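You operate a simulated robot arm through the tools that you are given. There is no shell and no other tool.

You are at the controls of a simulated robot arm. One attempt, no reset.

JOB
Put the 20 mm bearing and the 2 m sensor away in the middle drawer.
Fine: shut it again; the other parts stay on the bench. Set down upright: what you pick out.

The check looks at the end state, three seconds after you hand in, the way a careful person would. Anything else that was tipped, shoved, dropped, spilled or broken makes it a failure.

ROBOT AND FRAMES
A 6-joint arm with a two-finger gripper, fixed in place. Base frame: the origin is on the floor under the middle of its stand, x ahead of it, y to its left, z up. Readings come in mm, rad, newtons and seconds.
It reaches about 1038 mm from its shoulder. Its first joint turns from -2.897 to 2.897 rad. Payload 1.71 kg.
Tool frame: the origin (TCP) lies between the finger pads and is the grasp point; the fingertips stand 20 mm ahead of it; z points along the fingers, y is the line along which they close. The gripper opens to 96 mm; its body begins 113 mm behind the TCP.
Orientation is that of the tool frame in the base frame, as a unit quaternion [x, y, z, w]. With the fingers straight down and closing along the base's y, the tool's x points along the base's -x, its y along +y and its z along -z.

CONTROLS
- The arm moves only by the tool arm_command. Its argument "plan" is a list of rows, each a list of 3 entries, a list of its own where there are three numbers: the turn, a rotation vector about the tool's x, y, z in rad, then the shift along the tool's x, y, z in m, then the gripper command, from -1 (fully open) to 1 (shut), values between in proportion. In form: [[[ax, ay, az], [x, y, z], jaw], ...]. A call has 1 to 20 rows; each row shifts and turns the commanded pose from where the row before left it, along the tool's axes as they then stand. Each row takes 0.2 s and may step no farther than 50 mm and 0.15 rad from the row before; otherwise, or with a gripper value out of range, the whole call is refused. A pose out of reach is approached as far as the arm can. The call stops where the force on the tool passes 40 N (or 10 N more than at its start, if that is more) or the arm is blocked; 0.2 s more then pass. Each finger travels about 45 mm/s and halts on what it meets, pressing with about 33 N; the grip force reading is that of the motor and also rises with nothing between the fingers. The clock runs only during rows and for 0.2 s after the last one: add rows that do not move to give the fingers time. The reply holds the time, the measured pose of the TCP, the force on the tool along the base axes, the opening and the grip force, in the units named above and with some noise, with the torque about the TCP (base axes, N m) and any sound that the robot's microphone picked up.
- Cameras (640 x 400 px; columns grow to the right, rows downward): "scene" is fixed at [217.8, 499.1, 1424.7]; the picture's right is [0.24, 0.97, 0.00], its down [0.93, -0.23, -0.27] and it looks along [-0.26, 0.07, -0.96] (base axes); focal length 214 px, centre (320, 200). "wrist" rides on the gripper at [66, 14, -145] in the tool frame; the picture's right is [-0.21, 0.98, 0.00], its down [-0.88, -0.19, -0.45] and it looks along [-0.44, -0.09, 0.90] (tool axes); focal length 275 px, centre (320, 200). There is no depth. A picture from a camera that has moved, and an enlarged one, comes with that camera's place and axes in the base frame and with its lens.
- grab_frame(camera): a new picture of that camera. No time passes.
- raise_lower(by): moves the trunk up (or, below 0, down) by that many mm; the arm rides with it, the base frame stays. It gives what a move gives, with no picture.
- close_up(camera, box): a new picture of the part [left, top, right, bottom] of that camera's present view, enlarged. No time passes.
- job_done(): hands the job in; it is judged then, once.

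Places have to be worked out from the pictures, the camera data and where the tool is seen. Open the gripper and draw the arm clear of the work before you hand the job in, unless the task says otherwise.

The tools are called as a command line: name --argument value ..., lists and objects as JSON in quotes. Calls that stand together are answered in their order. arm_command: Moves the arm, as the interface text tells. Its arguments: {"type":"object","properties":{"plan":{"type":"array","items":{"type":"array"}}},"required":["plan"]} The other tools are called the same way: raise_lower (by) moves the trunk up or down; grab_frame (camera) takes a picture; close_up (camera, box) takes an enlarged picture of a part of a camera's view; job_done () hands the job in.

At the start:

```text
t: 0.0
ee_pos: [97.6, 442.5, 1152.4]
orientation: [0.0, 1.0, 0.0, -0.001]
force: [0.1, -0.5, -0.3]
ft_torque: [0.03, -0.02, -0.02]
opening: 95.8
grip_force: 0.0
trunk travel left (down, up): [-300.0, 90.0]
```

scene: 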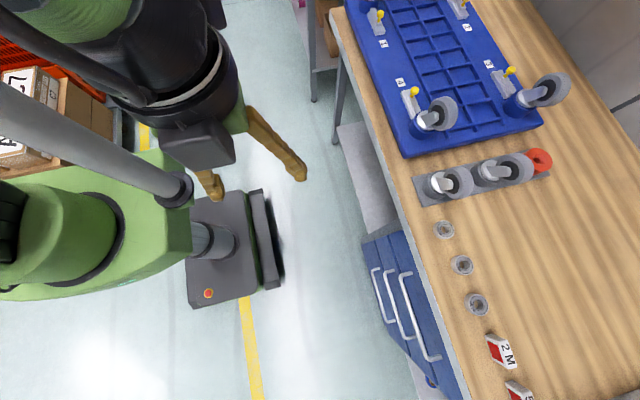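
wrist: 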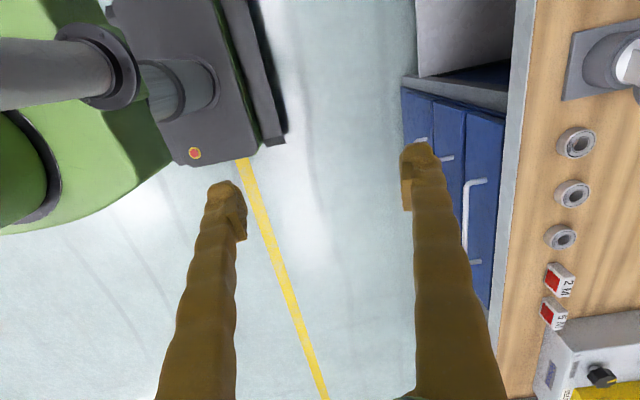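

The pictures show a bench ahead/left with three bearings, two sensor boxes and a blue three-drawer cabinet under the bench. I'll enlarge the relevant parts to read labels and sizes.

close_up --camera "scene" --box '[420, 200, 560, 400]'

close_up --camera "wrist" --box '[520, 100, 640, 350]'

close_up --camera "scene" --box '[340, 220, 480, 400]'

close_up --camera "wrist" --box '[380, 50, 540, 320]'

```text
2.00 times, centred on (490, 300) of scene
camera zoom: at [217.8, 499.1, 1424.7], right [0.24, 0.97, 0.0], down [0.93, -0.23, -0.27], along [-0.26, 0.07, -0.96], focal length 429 px, centre (-20, 0)
```

zoom: 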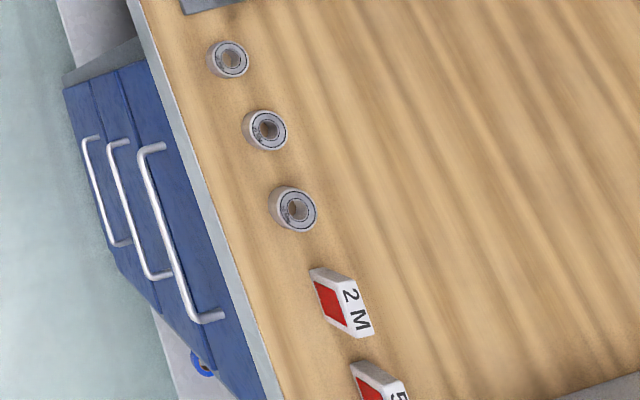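

```text
1.60 times, centred on (580, 225) of wrist
camera zoom: at [32.1, 456.9, 1297.1], right [0.21, 0.98, 0.0], down [0.88, -0.19, 0.44], along [0.43, -0.09, -0.9], focal length 440 px, centre (-96, 160)
```

zoom: 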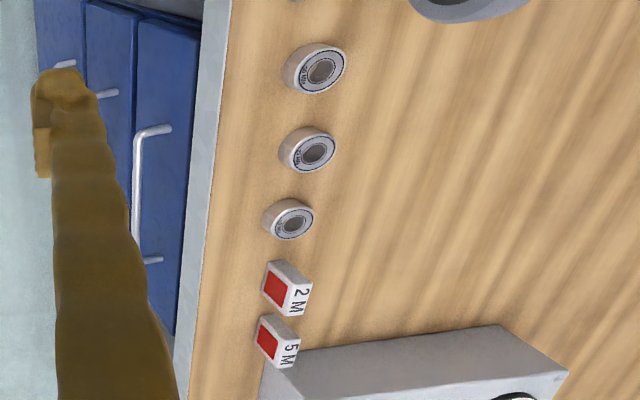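

```text
2.22 times, centred on (410, 310) of scene
camera zoom: at [217.8, 499.1, 1424.7], right [0.24, 0.97, 0.0], down [0.93, -0.23, -0.27], along [-0.26, 0.07, -0.96], focal length 477 px, centre (120, -44)
```

zoom: 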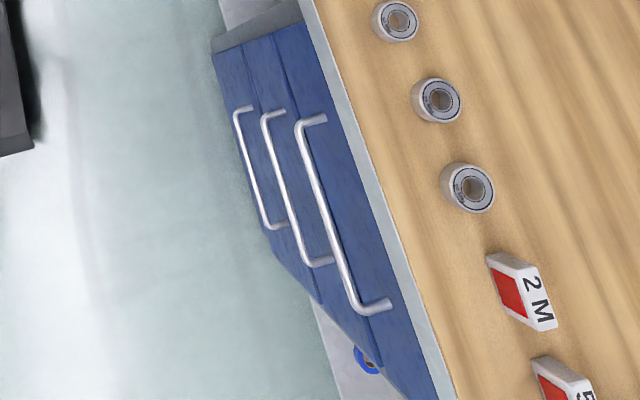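

```text
1.48 times, centred on (460, 185) of wrist
camera zoom: at [32.1, 456.9, 1297.1], right [0.21, 0.98, 0.0], down [0.88, -0.19, 0.44], along [0.43, -0.09, -0.9], focal length 408 px, centre (113, 222)
```

zoom: 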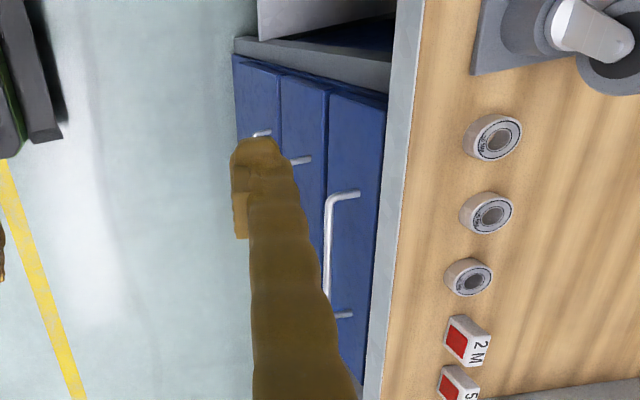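

The pictures put the 2 m sensor at about (500, 838, 885). I'll zoom in on the bearings to read their markings.

close_up --camera "wrist" --box '[550, 120, 605, 155]'

close_up --camera "wrist" --box '[545, 175, 600, 210]'

close_up --camera "wrist" --box '[535, 220, 590, 255]'

close_up --camera "wrist" --box '[530, 255, 610, 335]'

close_up --camera "scene" --box '[425, 215, 500, 320]'

```text
11.43 times, centred on (578, 138) of wrist
camera zoom: at [32.1, 456.9, 1297.1], right [0.21, 0.98, 0.0], down [0.88, -0.19, 0.44], along [0.43, -0.09, -0.9], focal length 3146 px, centre (-2623, 914)
```

zoom: 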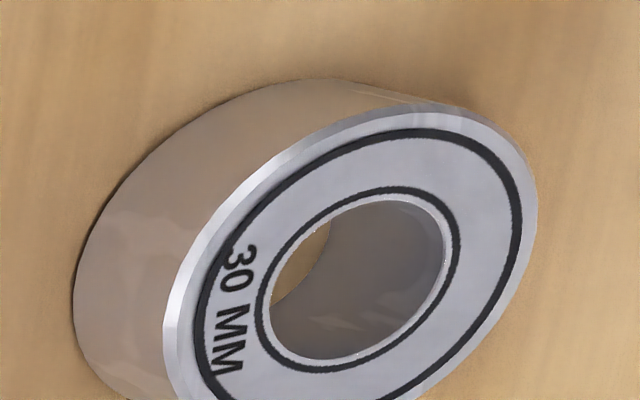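

```text
11.43 times, centred on (572, 192) of wrist
camera zoom: at [32.1, 456.9, 1297.1], right [0.21, 0.98, 0.0], down [0.88, -0.19, 0.44], along [0.43, -0.09, -0.9], focal length 3146 px, centre (-2566, 286)
```

zoom: 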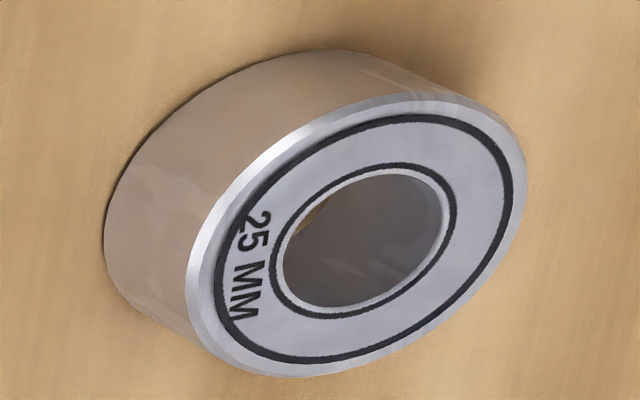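

```text
11.43 times, centred on (562, 238) of wrist
camera zoom: at [32.1, 456.9, 1297.1], right [0.21, 0.98, 0.0], down [0.88, -0.19, 0.44], along [0.43, -0.09, -0.9], focal length 3146 px, centre (-2451, -229)
```

zoom: 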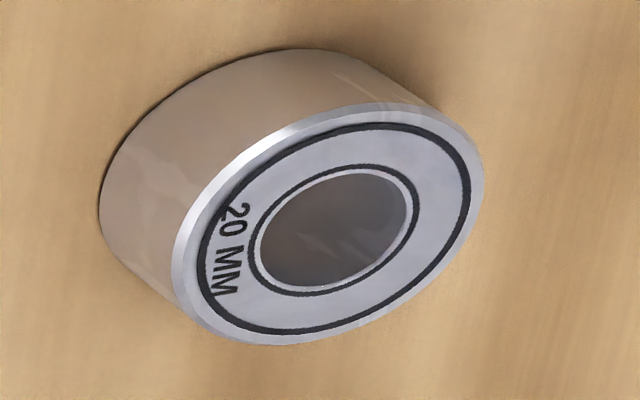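

```text
5.00 times, centred on (570, 295) of wrist
camera zoom: at [32.1, 456.9, 1297.1], right [0.21, 0.98, 0.0], down [0.88, -0.19, 0.44], along [0.43, -0.09, -0.9], focal length 1376 px, centre (-930, -275)
```

zoom: 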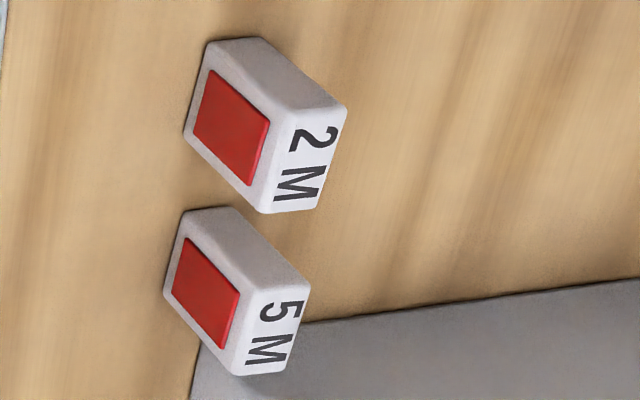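

```text
3.81 times, centred on (462, 268) of scene
camera zoom: at [217.8, 499.1, 1424.7], right [0.24, 0.97, 0.0], down [0.93, -0.23, -0.27], along [-0.26, 0.07, -0.96], focal length 817 px, centre (-223, -57)
```

zoom: 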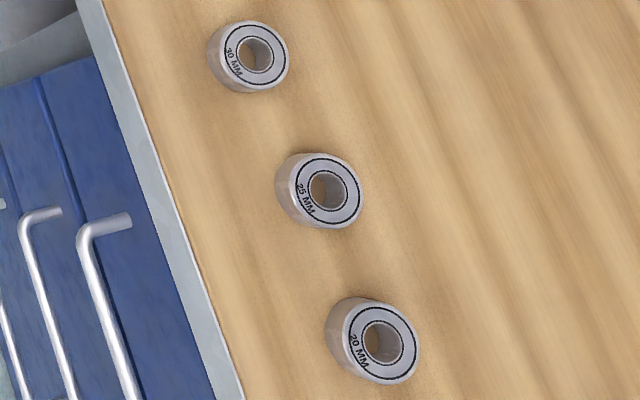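

The 20 MM bearing is the one nearest the 2 M sensor, top at about (397, 824, 893). The drawer handles come out around z≈775, 616 and 423, with bars at y≈713, x≈313–526. I'll move the open gripper at safe height toward the bench for a better wrist view and to check the reach.

arm_command --plan '[[[0, 0, 0], [-0.042, 0.0263, 0], -1], [[0, 0, 0], [-0.042, 0.0263, 0], -1], [[0, 0, 0], [-0.042, 0.0263, 0], -1], [[0, 0, 0], [-0.042, 0.0263, 0], -1], [[0, 0, 0], [-0.042, 0.0263, 0], -1], [[0, 0, 0], [-0.042, 0.0263, 0], -1]]'

grab_frame --camera "wrist"

grab_frame --camera "scene"

```text
t: 1.4
ee_pos: [334.8, 599.8, 1158.2]
orientation: [0.0, 1.0, 0.001, 0.006]
force: [-0.4, 0.3, 0.4]
ft_torque: [0.05, 0.0, -0.01]
opening: 96.0
grip_force: 0.1
trunk travel left (down, up): [-300.0, 90.0]
```

```text
taken
camera wrist: at [268.3, 612.6, 1302.5], right [0.21, 0.98, 0.0], down [0.87, -0.19, 0.46], along [0.45, -0.09, -0.89], focal length 275 px, centre (320, 200)
```

wrist: 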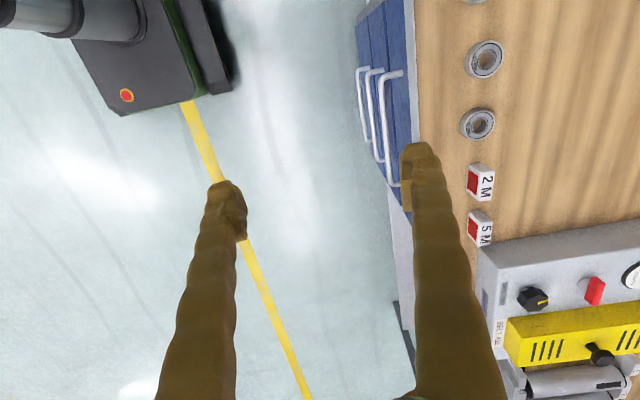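

```text
taken
```

scene: 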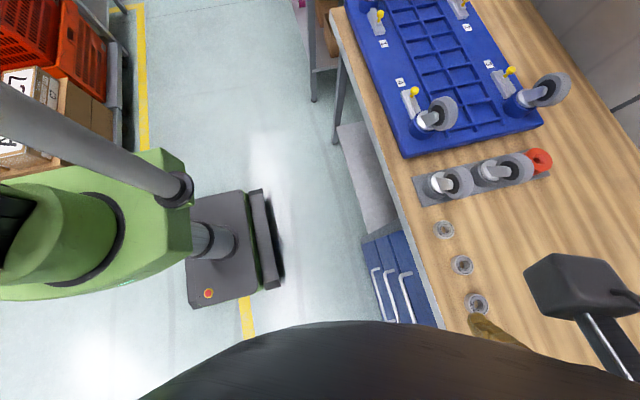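

The arm ended at (335, 600, 1158) against a commanded (350, 600, 1152), so I'll hold still for a moment to see whether that is lag.

arm_command --plan '[[[0, 0, 0], [0, 0, 0], -1], [[0, 0, 0], [0, 0, 0], -1], [[0, 0, 0], [0, 0, 0], -1]]'

close_up --camera "wrist" --box '[440, 20, 640, 260]'

close_up --camera "wrist" --box '[340, 0, 440, 220]'

```text
t: 2.2
ee_pos: [334.3, 600.3, 1158.6]
orientation: [0.0, 1.0, 0.0, 0.006]
force: [-0.2, 0.1, 1.5]
ft_torque: [-0.01, -0.04, 0.0]
opening: 95.8
grip_force: 0.0
trunk travel left (down, up): [-300.0, 90.0]
```

```text
1.67 times, centred on (540, 140) of wrist
camera zoom: at [267.7, 612.7, 1302.5], right [0.21, 0.98, 0.0], down [0.87, -0.19, 0.46], along [0.45, -0.09, -0.89], focal length 459 px, centre (-47, 300)
```

zoom: 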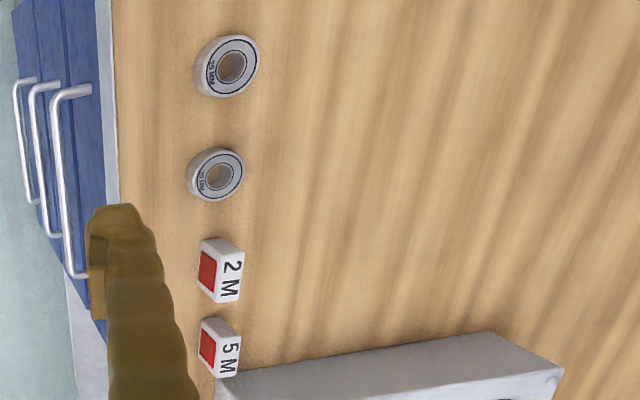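

```text
1.82 times, centred on (390, 110) of wrist
camera zoom: at [267.7, 612.7, 1302.5], right [0.21, 0.98, 0.0], down [0.87, -0.19, 0.46], along [0.45, -0.09, -0.89], focal length 500 px, centre (193, 364)
```

zoom: 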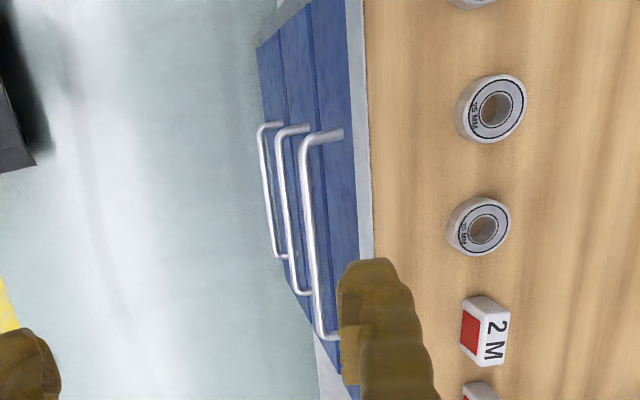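

The pose holds at (334, 600, 1158), so the arm is limited at this height and going lower should give more reach. I'll zoom in to measure the sensor, the bearing and the drawer front.

close_up --camera "wrist" --box '[455, 155, 511, 190]'

close_up --camera "wrist" --box '[455, 155, 535, 255]'

close_up --camera "wrist" --box '[450, 105, 506, 140]'

close_up --camera "scene" --box '[350, 220, 450, 330]'

```text
11.43 times, centred on (483, 172) of wrist
camera zoom: at [267.7, 612.7, 1302.5], right [0.21, 0.98, 0.0], down [0.87, -0.19, 0.46], along [0.45, -0.09, -0.89], focal length 3146 px, centre (-1543, 514)
```

zoom: 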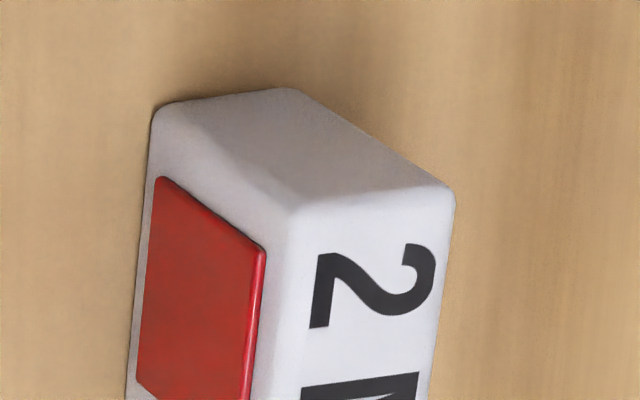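

```text
4.00 times, centred on (495, 205) of wrist
camera zoom: at [267.7, 612.7, 1302.5], right [0.21, 0.98, 0.0], down [0.87, -0.19, 0.46], along [0.45, -0.09, -0.89], focal length 1101 px, centre (-380, 180)
```

zoom: 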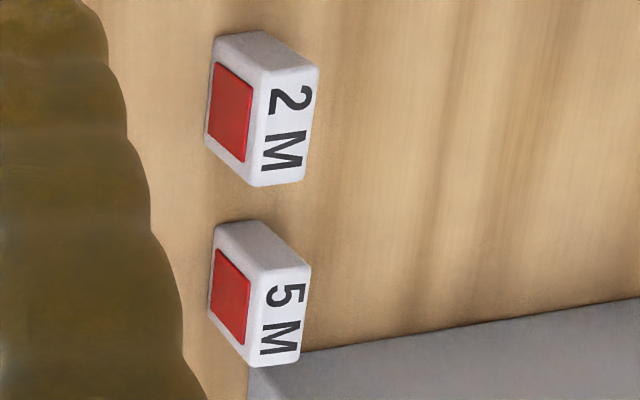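

```text
11.43 times, centred on (478, 122) of wrist
camera zoom: at [267.7, 612.7, 1302.5], right [0.21, 0.98, 0.0], down [0.87, -0.19, 0.46], along [0.45, -0.09, -0.89], focal length 3146 px, centre (-1486, 1086)
```

zoom: 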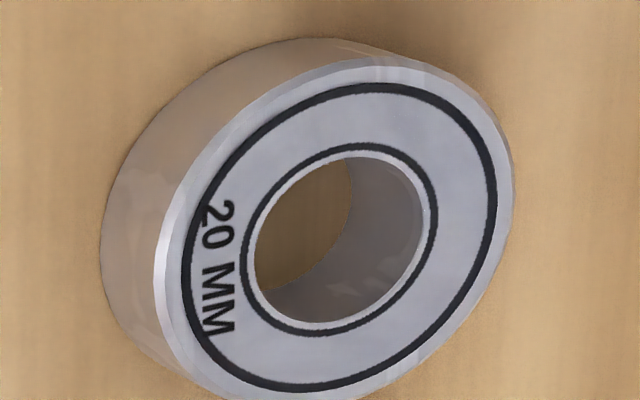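

```text
3.64 times, centred on (400, 275) of scene
camera zoom: at [217.8, 499.1, 1424.7], right [0.24, 0.97, 0.0], down [0.93, -0.23, -0.27], along [-0.26, 0.07, -0.96], focal length 780 px, centre (29, -73)
```

zoom: 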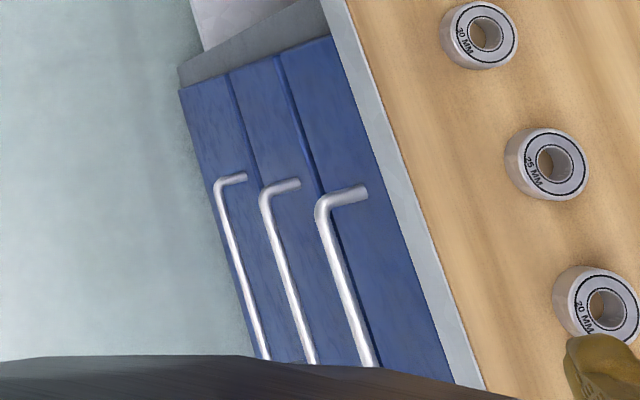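

Triangulating the two wrist views gives the 20 mm bearing's top centre at about (408, 832, 879). The 2 m sensor spans x 475–525, y 824–844, z 865–905, and the table is at about z 865. I'll open the middle drawer first, so I'm backing off the bench, dropping a bit, and turning the fingers to point at the drawer front (+y), closing vertically.

arm_command --plan '[[[0, 0, 0], [-0.0072, -0.03, 0.032], -1], [[0, 0, 0], [-0.0072, -0.03, 0.032], -1], [[0, 0, 0], [-0.0072, -0.03, 0.032], -1], [[0, 0, 0], [-0.0072, -0.03, 0.032], -1], [[0, 0, 0], [-0.0072, -0.03, 0.032], -1], [[-0.1428, 0, 0], [0, 0, 0], -1], [[-0.1428, 0, 0], [0, 0, 0], -1], [[-0.1428, 0, 0], [0, 0, 0], -1], [[-0.1428, 0, 0], [0, 0, 0], -1], [[-0.1428, 0, 0], [0, 0, 0], -1], [[-0.1428, 0, 0], [0, 0, 0], -1]]'

grab_frame --camera "wrist"

grab_frame --camera "scene"

```text
t: 4.6
ee_pos: [369.7, 451.9, 996.5]
orientation: [-0.002, 0.909, 0.416, 0.007]
force: [0.1, 1.0, 0.1]
ft_torque: [0.01, 0.0, -0.07]
opening: 96.3
grip_force: 0.2
trunk travel left (down, up): [-300.0, 90.0]
```

```text
taken
camera wrist: at [303.7, 349.8, 1100.9], right [0.2, 0.64, 0.74], down [0.87, -0.46, 0.16], along [0.45, 0.62, -0.65], focal length 275 px, centre (320, 200)
```

wrist: 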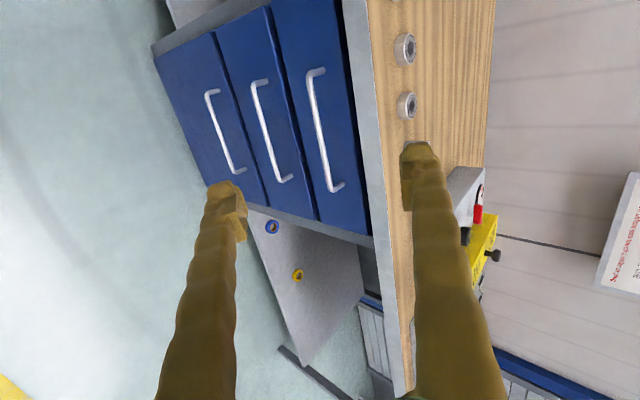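

```text
taken
```

scene: 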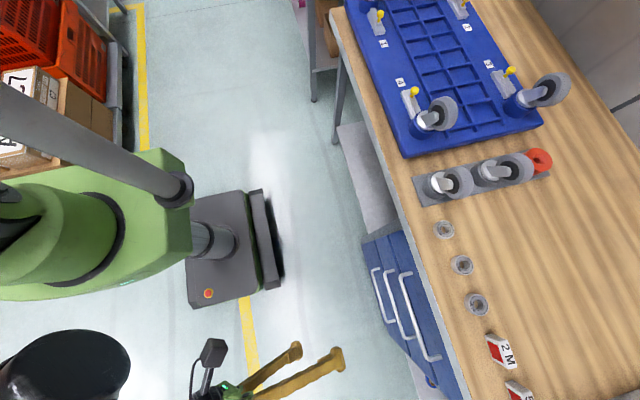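

The camera now has a clear view of all three drawers and I have control of the pose. I'll zoom in on the drawer front to fix the middle handle's place.

close_up --camera "wrist" --box '[140, 0, 400, 250]'

close_up --camera "wrist" --box '[220, 60, 320, 200]'

close_up --camera "scene" --box '[360, 230, 450, 370]'

```text
1.60 times, centred on (270, 125) of wrist
camera zoom: at [303.7, 349.8, 1100.9], right [0.2, 0.64, 0.74], down [0.87, -0.46, 0.16], along [0.45, 0.62, -0.65], focal length 440 px, centre (400, 320)
```

zoom: 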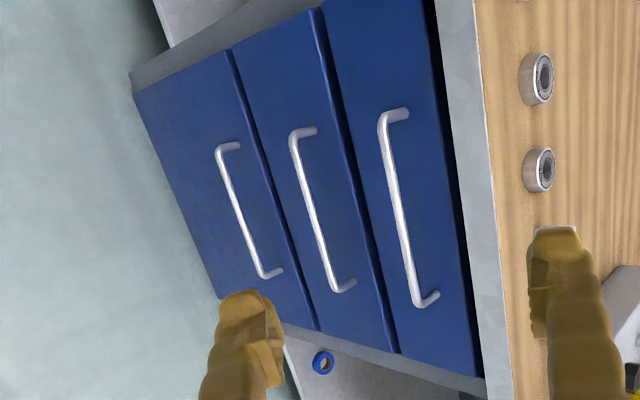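

```text
2.86 times, centred on (270, 130) of wrist
camera zoom: at [303.7, 349.8, 1100.9], right [0.2, 0.64, 0.74], down [0.87, -0.46, 0.16], along [0.45, 0.62, -0.65], focal length 786 px, centre (463, 400)
```

zoom: 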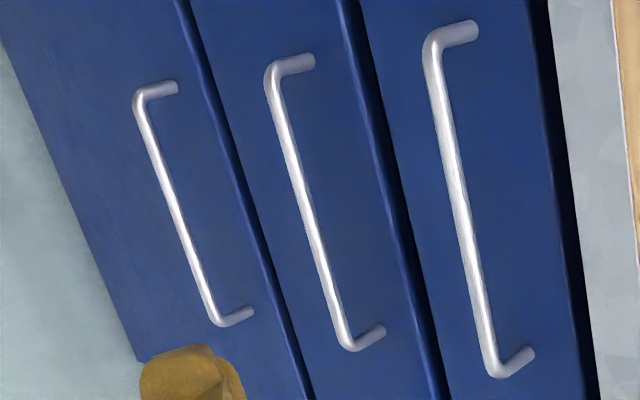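

```text
2.86 times, centred on (405, 300) of scene
camera zoom: at [217.8, 499.1, 1424.7], right [0.24, 0.97, 0.0], down [0.93, -0.23, -0.27], along [-0.26, 0.07, -0.96], focal length 613 px, centre (77, -86)
```

zoom: 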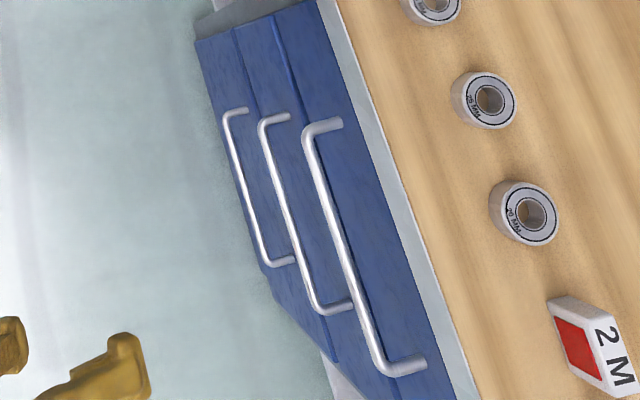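

The middle handle bar triangulates to about (432, 721, 589), spanning x 320–544, with the drawer front at y≈754. I'll finish turning the tool horizontal, lower it in front of that handle at y≈450, and half-close the jaws.

arm_command --plan '[[[-0.1428, 0, 0], [0, 0, 0], -1], [[-0.1428, 0, 0], [0, 0, 0], -1], [[-0.1428, 0, 0], [0, 0, 0], -1], [[-0.1428, 0, 0], [0, 0, 0], -1], [[-0.1428, 0, 0], [0, 0, 0], -1], [[0, 0, 0], [-0.0069, -0.0452, 0], 0], [[0, 0, 0], [-0.0069, -0.0452, 0], 0], [[0, 0, 0], [-0.0069, -0.0452, 0], 0], [[0, 0, 0], [-0.0069, -0.0452, 0], 0], [[0, 0, 0], [-0.0069, -0.0452, 0], 0], [[0, 0, 0], [-0.0069, -0.0452, 0], 0], [[0, 0, 0], [-0.0069, -0.0452, 0], 0], [[0, 0, 0], [-0.0069, -0.0452, 0], 0], [[0, 0, 0], [-0.0069, -0.0452, 0], 0]]'

grab_frame --camera "wrist"

grab_frame --camera "scene"

```text
t: 7.6
ee_pos: [628.6, 559.0, 859.2]
orientation: [-0.006, 0.707, 0.707, 0.004]
force: [-0.2, -0.7, 0.1]
ft_torque: [-0.02, -0.02, 0.0]
opening: 48.1
grip_force: 0.0
out of reach, approached as far as the arm can: row 1, 2, 3, 4, 5, 6, 7, 8, 9, 10, 11, 12, 13, 14
trunk travel left (down, up): [-300.0, 90.0]
```

```text
taken
camera wrist: at [564.6, 413.5, 872.2], right [0.19, 0.0, 0.98], down [0.88, -0.44, -0.17], along [0.43, 0.9, -0.09], focal length 275 px, centre (320, 200)
```

wrist: 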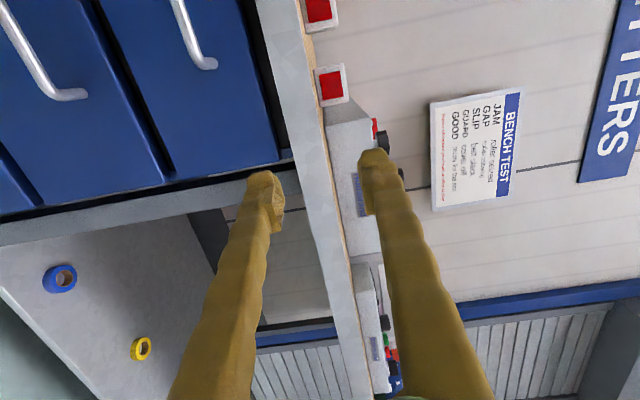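

```text
taken
```

scene: 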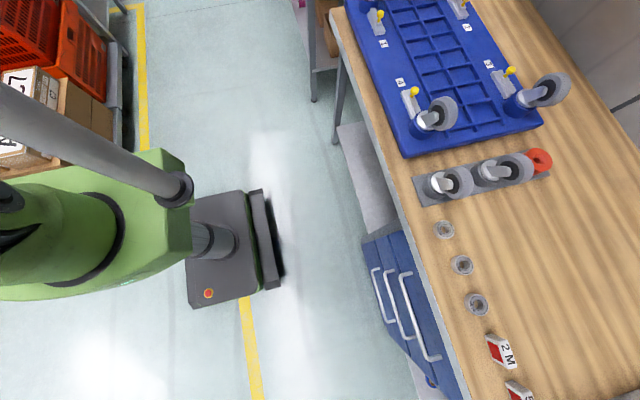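

The arm could only reach (629, 559, 859) with the tool level, so the shoulder is too high for the drawer and the trunk needs to come down. There is free space below, so I'll lower the trunk by 270 mm and the gripper will end near the handle height.

raise_lower --by -270

grab_frame --camera "wrist"

grab_frame --camera "scene"

```text
t: 10.3
ee_pos: [628.5, 558.8, 590.2]
orientation: [-0.005, 0.707, 0.707, 0.004]
force: [0.2, -0.2, 1.5]
ft_torque: [0.01, 0.02, 0.01]
opening: 48.2
grip_force: 0.1
trunk travel left (down, up): [-30.0, 360.0]
```

```text
taken
camera wrist: at [564.4, 413.6, 602.6], right [0.19, 0.0, 0.98], down [0.88, -0.44, -0.17], along [0.43, 0.9, -0.09], focal length 275 px, centre (320, 200)
```

wrist: 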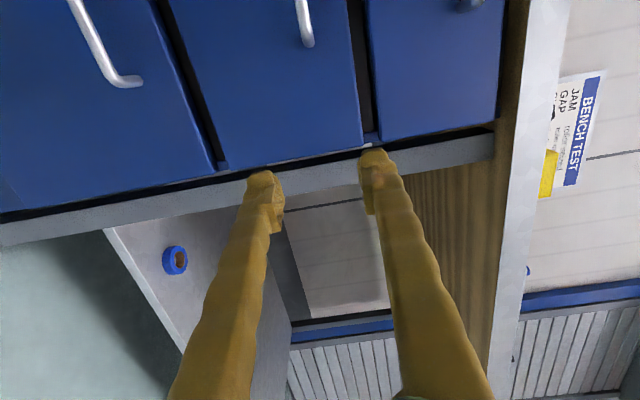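

```text
taken
```

scene: 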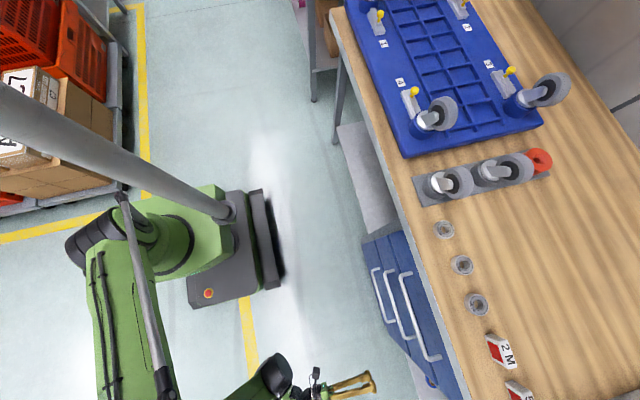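

The trunk now puts the gripper at z=590, level with the middle handle. I'll slide sideways to x≈432 and a little forward, stopping short of the bar at y≈630.

arm_command --plan '[[[0, 0, 0], [0.0393, 0, 0.0142], 0], [[0, 0, 0], [0.0393, 0, 0.0142], 0], [[0, 0, 0], [0.0393, 0, 0.0142], 0], [[0, 0, 0], [0.0393, 0, 0.0142], 0], [[0, 0, 0], [0.0393, 0, 0.0142], 0]]'

grab_frame --camera "wrist"

grab_frame --camera "scene"

```text
t: 11.6
ee_pos: [516.9, 687.7, 631.5]
orientation: [-0.006, 0.707, 0.707, 0.004]
force: [0.1, -0.1, 0.1]
ft_torque: [0.03, 0.0, 0.06]
opening: 48.1
grip_force: 0.1
out of reach, approached as far as the arm can: row 1, 2, 3, 4, 5
trunk travel left (down, up): [-30.0, 360.0]
```

```text
taken
camera wrist: at [453.4, 542.6, 645.3], right [0.19, 0.0, 0.98], down [0.88, -0.44, -0.17], along [0.43, 0.9, -0.09], focal length 275 px, centre (320, 200)
```

wrist: 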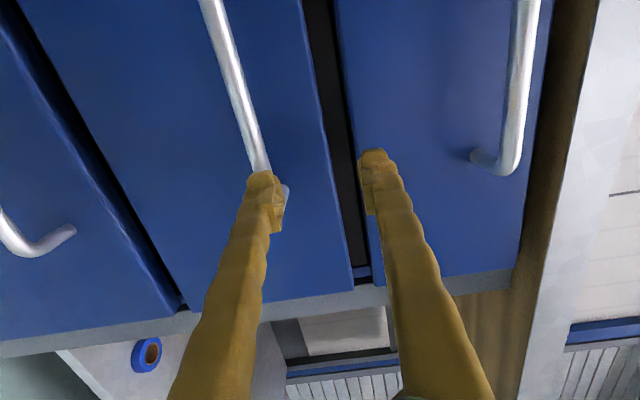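

```text
taken
```

scene: 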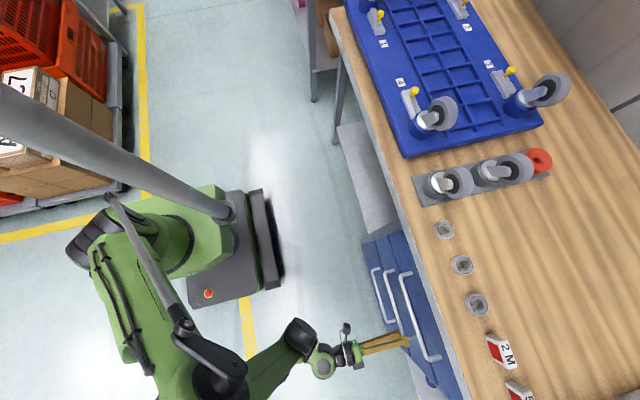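

The level +y-pointing pose keeps hitting a wrist limit, and the arm drifted to (517, 688, 632), which is still clear of the bar. Gripping the bar works at any heading, so I'll turn the tool about the vertical toward the arm's own heading while backing off slightly.

arm_command --plan '[[[0, -0.14, 0], [0, 0, -0.02], 0], [[0, -0.14, 0], [0, 0, -0.02], 0], [[0, -0.14, 0], [0, 0, -0.02], 0]]'

grab_frame --camera "scene"

grab_frame --camera "wrist"

```text
t: 12.3
ee_pos: [567.1, 685.2, 680.2]
orientation: [0.142, 0.692, 0.691, 0.151]
force: [0.7, -0.2, -0.1]
ft_torque: [0.06, -0.01, 0.03]
opening: 48.1
grip_force: 0.1
out of reach, approached as far as the arm can: row 1, 2, 3
trunk travel left (down, up): [-30.0, 360.0]
```

```text
taken
```

scene: 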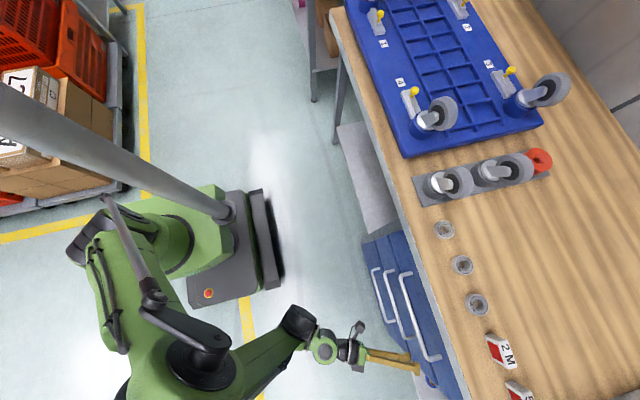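

```text
taken
camera wrist: at [449.7, 578.6, 692.2], right [0.18, -0.08, 0.98], down [0.62, -0.76, -0.18], along [0.76, 0.64, -0.08], focal length 275 px, centre (320, 200)
```

wrist: 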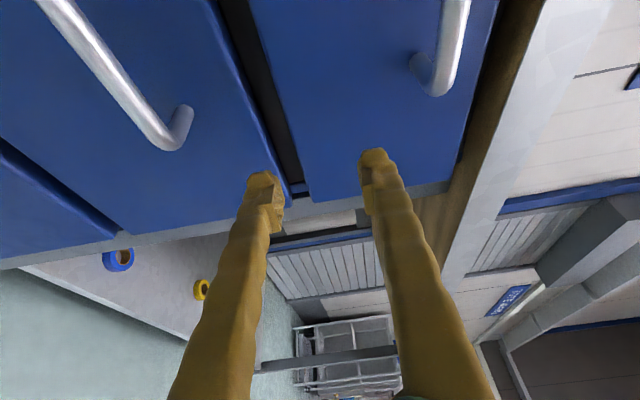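

Aligning the heading pushed it further up and out (z=680), so what limits it is how far the wrist can pitch up relative to the steep forearm. I'll zoom in on the arm to understand its joints before moving again.

close_up --camera "scene" --box '[60, 180, 440, 400]'

close_up --camera "scene" --box '[240, 290, 440, 400]'

```text
1.68 times, centred on (250, 290) of scene
camera zoom: at [217.8, 499.1, 1424.7], right [0.24, 0.97, 0.0], down [0.93, -0.23, -0.27], along [-0.26, 0.07, -0.96], focal length 361 px, centre (438, 48)
```

zoom: 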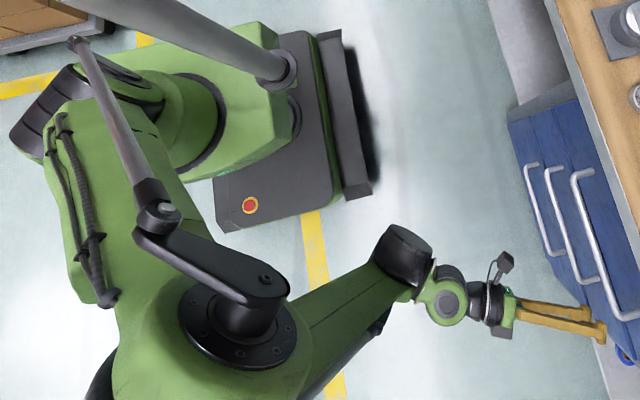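

```text
3.20 times, centred on (340, 345) of scene
camera zoom: at [217.8, 499.1, 1424.7], right [0.24, 0.97, 0.0], down [0.93, -0.23, -0.27], along [-0.26, 0.07, -0.96], focal length 686 px, centre (256, -264)
```

zoom: 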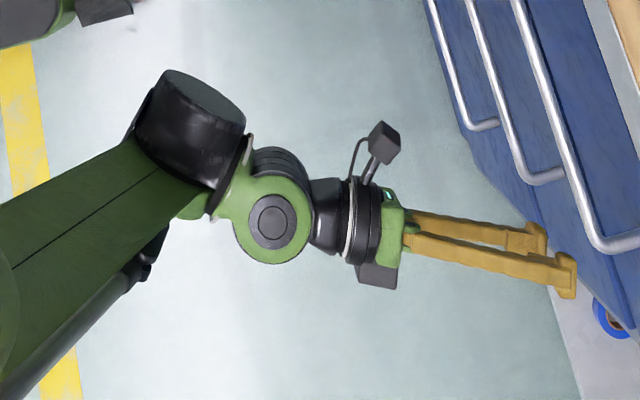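

The wrist has no room to pitch the tool up to level here, so I'll approach the handle with the fingers pitched downward instead. From here I'll back away from the drawer while tipping the fingers down about 34° and watch whether it becomes reachable.

arm_command --plan '[[[0.15, 0, 0], [0, 0, -0.03], 0], [[0.15, 0, 0], [0, 0, -0.03], 0], [[0.15, 0, 0], [0, 0, -0.03], 0], [[0.15, 0, 0], [0, 0, -0.03], 0]]'

grab_frame --camera "scene"

grab_frame --camera "wrist"

```text
t: 13.3
ee_pos: [521.2, 579.6, 706.9]
orientation: [0.181, 0.865, 0.457, 0.103]
force: [1.0, 1.4, -1.6]
ft_torque: [0.02, -0.01, -0.02]
opening: 48.3
grip_force: 0.0
trunk travel left (down, up): [-30.0, 360.0]
```

```text
taken
```

scene: 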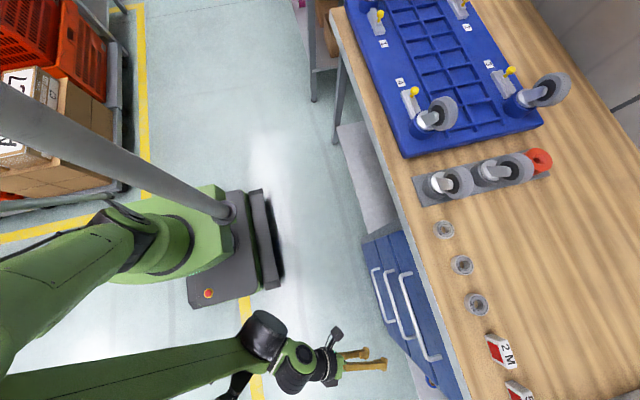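

```text
taken
camera wrist: at [414.9, 504.0, 798.8], right [0.4, 0.42, 0.81], down [0.61, -0.79, 0.11], along [0.68, 0.45, -0.57], focal length 275 px, centre (320, 200)
```

wrist: 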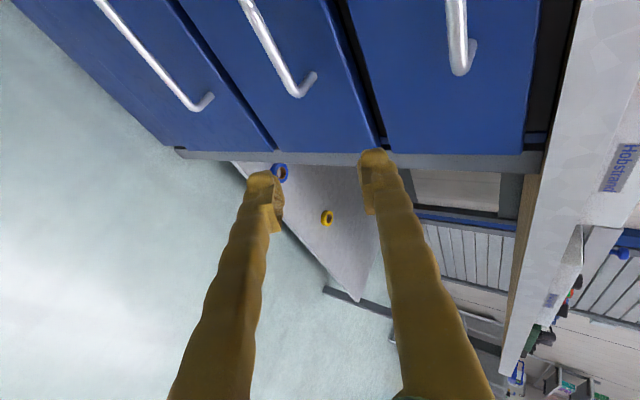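

With the fingers pitched 34° down the pose is reachable again: TCP (521, 580, 707). I'll take the last 30 mm of trunk travel so the arm has an easier height, then carry on toward the handle.

raise_lower --by -29

```text
t: 14.1
ee_pos: [520.1, 579.6, 677.8]
orientation: [0.182, 0.864, 0.457, 0.102]
force: [-0.4, -0.6, 0.4]
ft_torque: [0.0, 0.04, 0.0]
opening: 48.3
grip_force: 0.0
trunk travel left (down, up): [-1.0, 389.0]
```

TCP is now at (520, 580, 678). I'll take two careful steps toward a stand-off point in front of the handle bar and check for drift.

arm_command --plan '[[[0, 0, 0], [0.0348, -0.0049, 0.0095], 0], [[0, 0, 0], [0.0348, -0.0049, 0.0095], 0], [[0, 0, 0], [0, 0, 0], 0]]'

```text
t: 14.9
ee_pos: [460.2, 616.4, 654.0]
orientation: [0.181, 0.864, 0.458, 0.104]
force: [-0.3, -0.2, 0.7]
ft_torque: [0.0, 0.0, -0.01]
opening: 48.0
grip_force: 0.1
trunk travel left (down, up): [-1.0, 389.0]
```

The steps tracked correctly to (460, 616, 654). I'll finish the move to the stand-off point and look.

arm_command --plan '[[[0, 0, 0], [0.0348, -0.0049, 0.0095], 0], [[0, 0, 0], [0.0338, -0.0029, 0.0085], 0], [[0, 0, 0], [0, 0, 0], 0]]'

grab_frame --camera "wrist"

grab_frame --camera "scene"

```text
t: 15.7
ee_pos: [402.6, 654.6, 637.6]
orientation: [0.18, 0.864, 0.459, 0.103]
force: [0.5, 0.0, 0.8]
ft_torque: [-0.01, 0.02, 0.01]
opening: 48.0
grip_force: 0.0
trunk travel left (down, up): [-1.0, 389.0]
```

```text
taken
camera wrist: at [296.4, 578.3, 729.2], right [0.4, 0.42, 0.81], down [0.61, -0.79, 0.11], along [0.68, 0.45, -0.57], focal length 275 px, centre (320, 200)
```

wrist: 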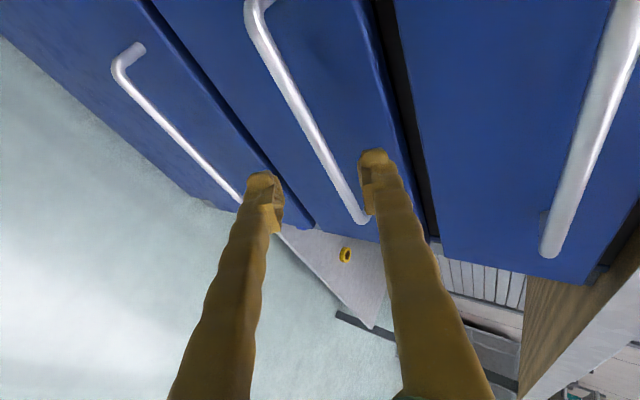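

```text
taken
```

scene: 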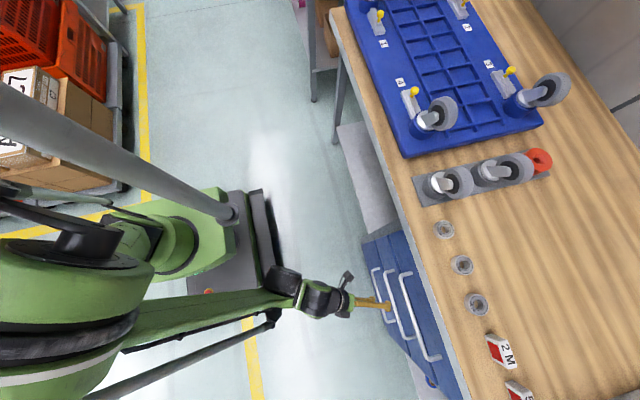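

The gripper is at the stand-off (403, 655, 638), with the middle handle just above the fingers' line. I'll zoom in to refine the bar's place relative to the fingers.

close_up --camera "wrist" --box '[200, 0, 440, 240]'

close_up --camera "scene" --box '[330, 230, 450, 380]'

```text
1.67 times, centred on (320, 120) of wrist
camera zoom: at [296.4, 578.3, 729.2], right [0.4, 0.42, 0.81], down [0.61, -0.79, 0.11], along [0.68, 0.45, -0.57], focal length 459 px, centre (320, 333)
```

zoom: 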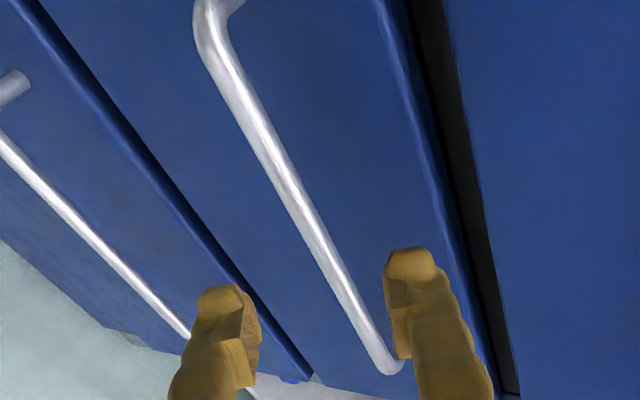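

```text
2.67 times, centred on (390, 305) of scene
camera zoom: at [217.8, 499.1, 1424.7], right [0.24, 0.97, 0.0], down [0.93, -0.23, -0.27], along [-0.26, 0.07, -0.96], focal length 572 px, centre (133, -80)
```

zoom: 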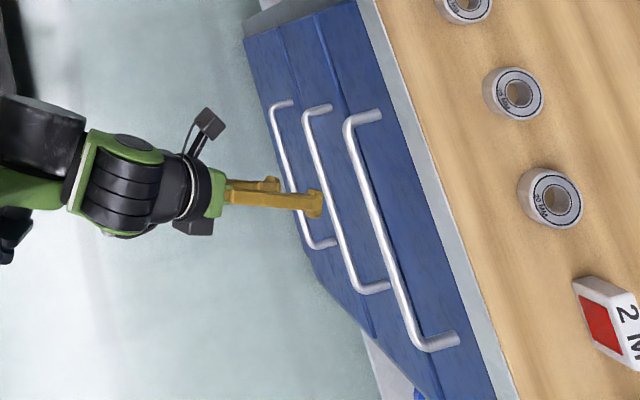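

The refined bar is at y≈721, z≈591, x 324–542, which puts it almost straight ahead along the tool, about 83 mm from the TCP. I'll narrow the jaws to about 36 mm and advance 74 mm so the bar sits between the fingers near the tips.

arm_command --plan '[[[0, 0, 0], [0, 0.001, 0.02], 0.25], [[0, 0, 0], [0, 0.001, 0.02], 0.25], [[0, 0, 0], [0, 0, 0.017], 0.25], [[0, 0, 0], [0, 0, 0.017], 0.25], [[0, 0, 0], [0, 0, 0], 0.25]]'

grab_frame --camera "wrist"

close_up --camera "scene" --box '[330, 230, 450, 380]'

```text
t: 16.9
ee_pos: [428.3, 712.1, 600.7]
orientation: [0.18, 0.865, 0.457, 0.102]
force: [0.0, 0.3, -0.5]
ft_torque: [-0.01, 0.03, 0.01]
opening: 36.0
grip_force: 0.1
trunk travel left (down, up): [-1.0, 389.0]
```

```text
taken
camera wrist: at [322.2, 635.9, 691.4], right [0.4, 0.42, 0.81], down [0.61, -0.79, 0.11], along [0.68, 0.45, -0.57], focal length 275 px, centre (320, 200)
```

wrist: 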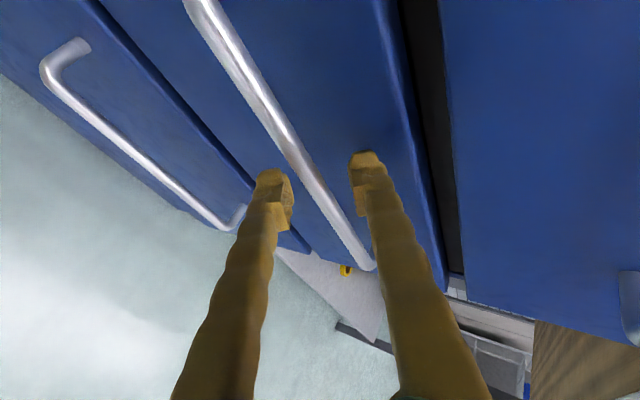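

```text
2.67 times, centred on (390, 305) of scene
camera zoom: at [217.8, 499.1, 1424.7], right [0.24, 0.97, 0.0], down [0.93, -0.23, -0.27], along [-0.26, 0.07, -0.96], focal length 572 px, centre (133, -80)
```

zoom: 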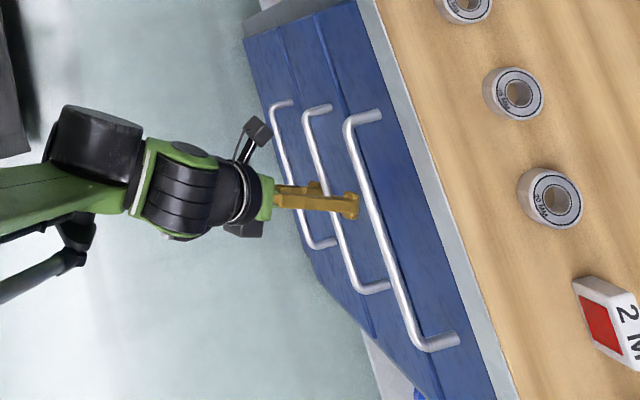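

The bar lies between the fingers, about 14 mm ahead of the TCP. I'll ease in 6 mm more and close on it.

arm_command --plan '[[[0, 0, 0], [0, -0.001, 0.006], 0.25], [[0, 0, 0], [0, 0, 0], 0.6], [[0, 0, 0], [0, 0, 0], 1], [[0, 0, 0], [0, 0, 0], 1], [[0, 0, 0], [0, 0, 0], 1]]'

grab_frame --camera "wrist"

```text
t: 18.1
ee_pos: [429.4, 716.4, 595.6]
orientation: [0.18, 0.865, 0.458, 0.103]
force: [0.1, 1.6, -2.9]
ft_torque: [0.02, -0.71, 0.48]
opening: 11.3
grip_force: 35.5
trunk travel left (down, up): [-1.0, 389.0]
```

```text
taken
camera wrist: at [324.6, 640.4, 687.3], right [0.4, 0.42, 0.81], down [0.61, -0.79, 0.11], along [0.68, 0.45, -0.57], focal length 275 px, centre (320, 200)
```

wrist: 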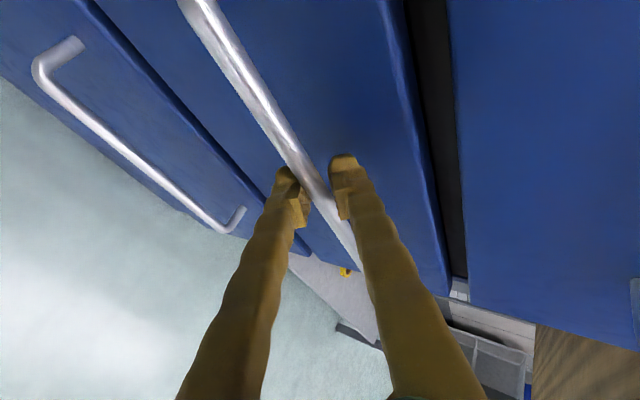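

The jaws closed on the bar (11.3 mm opening, 35 N grip). I'll start pulling straight out in −y, gently at first to check that it slides.

arm_command --plan '[[[0, 0, 0], [-0.00405, -0.00515, -0.00755], 1], [[0, 0, 0], [-0.0081, -0.0103, -0.0151], 1], [[0, 0, 0], [-0.0081, -0.0103, -0.0151], 1], [[0, 0, 0], [0, 0, 0], 1]]'

close_up --camera "scene" --box '[330, 230, 450, 380]'

```text
t: 19.1
ee_pos: [431.0, 665.6, 596.3]
orientation: [0.179, 0.865, 0.457, 0.102]
force: [0.0, -1.4, -22.4]
ft_torque: [-0.03, -0.79, 0.46]
opening: 11.6
grip_force: 34.9
trunk travel left (down, up): [-1.0, 389.0]
```

```text
2.67 times, centred on (390, 305) of scene
camera zoom: at [217.8, 499.1, 1424.7], right [0.24, 0.97, 0.0], down [0.93, -0.23, -0.27], along [-0.26, 0.07, -0.96], focal length 572 px, centre (133, -80)
```

zoom: 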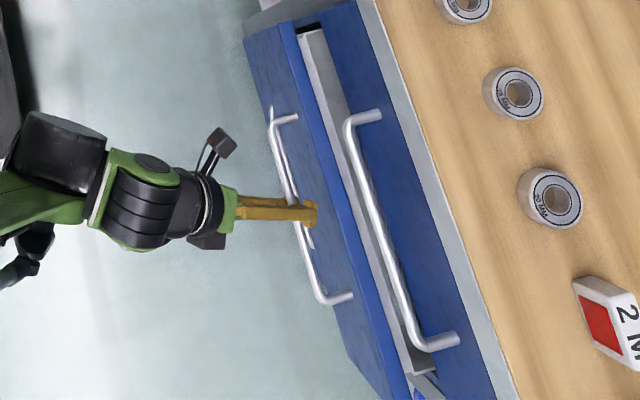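

The drawer slides; it is open about 50 mm. There is −22 N vertically, so I'll ease down 1.5 mm while pulling another 100 mm.

arm_command --plan '[[[0, 0, 0], [-0.0081, -0.0116, -0.0143], 1], [[0, 0, 0], [-0.0081, -0.0103, -0.0151], 1], [[0, 0, 0], [-0.0081, -0.0103, -0.0151], 1], [[0, 0, 0], [-0.0081, -0.0103, -0.0151], 1], [[0, 0, 0], [-0.0081, -0.0103, -0.0151], 1], [[0, 0, 0], [0, 0, 0], 1]]'

grab_frame --camera "scene"

```text
t: 19.6
ee_pos: [423.3, 647.8, 602.4]
orientation: [0.175, 0.867, 0.454, 0.107]
force: [17.0, 2.9, -47.8]
ft_torque: [-0.32, -0.68, 0.0]
opening: 14.2
grip_force: 35.2
out of reach, approached as far as the arm can: row 1, 2
trunk travel left (down, up): [-1.0, 389.0]
stopped in row 2: the force on the tool passed its limit at 46 N (the readings are from after the stop); the commanded pose is now the measured one
```

```text
taken
```

scene: 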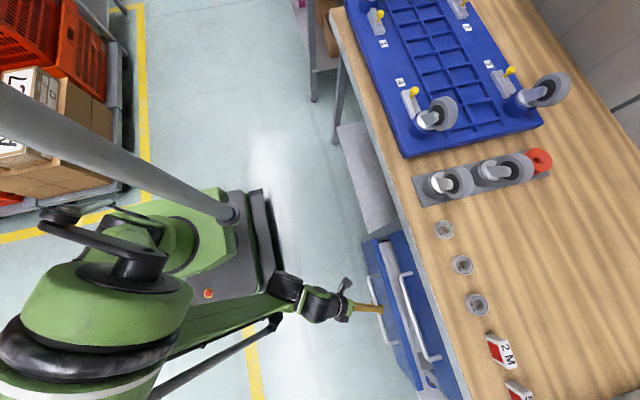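

The stuck poses all fit one rule: the forearm cannot point steeper than about 64° below horizontal, so I need a steeper finger pitch as the handle comes closer. I'll release the bar here (drawer out about 70 mm), back out while tipping the tool, and regrip with the fingers nearly vertical.

arm_command --plan '[[[0, 0, 0], [0, 0, 0], 0], [[0, 0, 0], [0, 0, 0], 0], [[0, 0, 0], [0, 0, 0], 0], [[0.041, 0.019, -0.021], [0, 0, -0.015], 0], [[0.041, 0.019, -0.021], [0, 0, -0.02], 0], [[0.041, 0.019, -0.021], [0, 0, -0.02], 0], [[0, 0, 0], [0, 0, 0], 0]]'

grab_frame --camera "wrist"

grab_frame --camera "scene"

```text
t: 21.1
ee_pos: [403.5, 607.3, 639.1]
orientation: [0.142, 0.899, 0.404, 0.086]
force: [0.5, -0.6, 0.6]
ft_torque: [0.02, -0.01, 0.03]
opening: 47.8
grip_force: 0.1
trunk travel left (down, up): [-1.0, 389.0]
```

```text
taken
camera wrist: at [306.7, 534.6, 742.0], right [0.38, 0.55, 0.74], down [0.67, -0.71, 0.19], along [0.63, 0.43, -0.64], focal length 275 px, centre (320, 200)
```

wrist: 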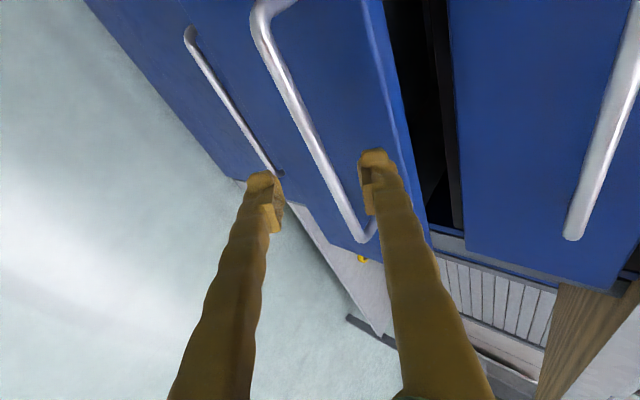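

```text
taken
```

scene: 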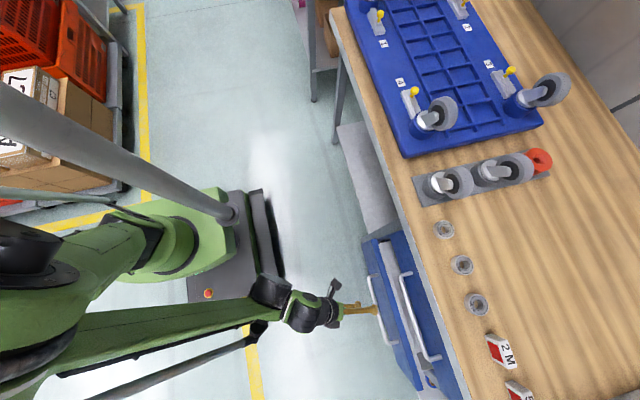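

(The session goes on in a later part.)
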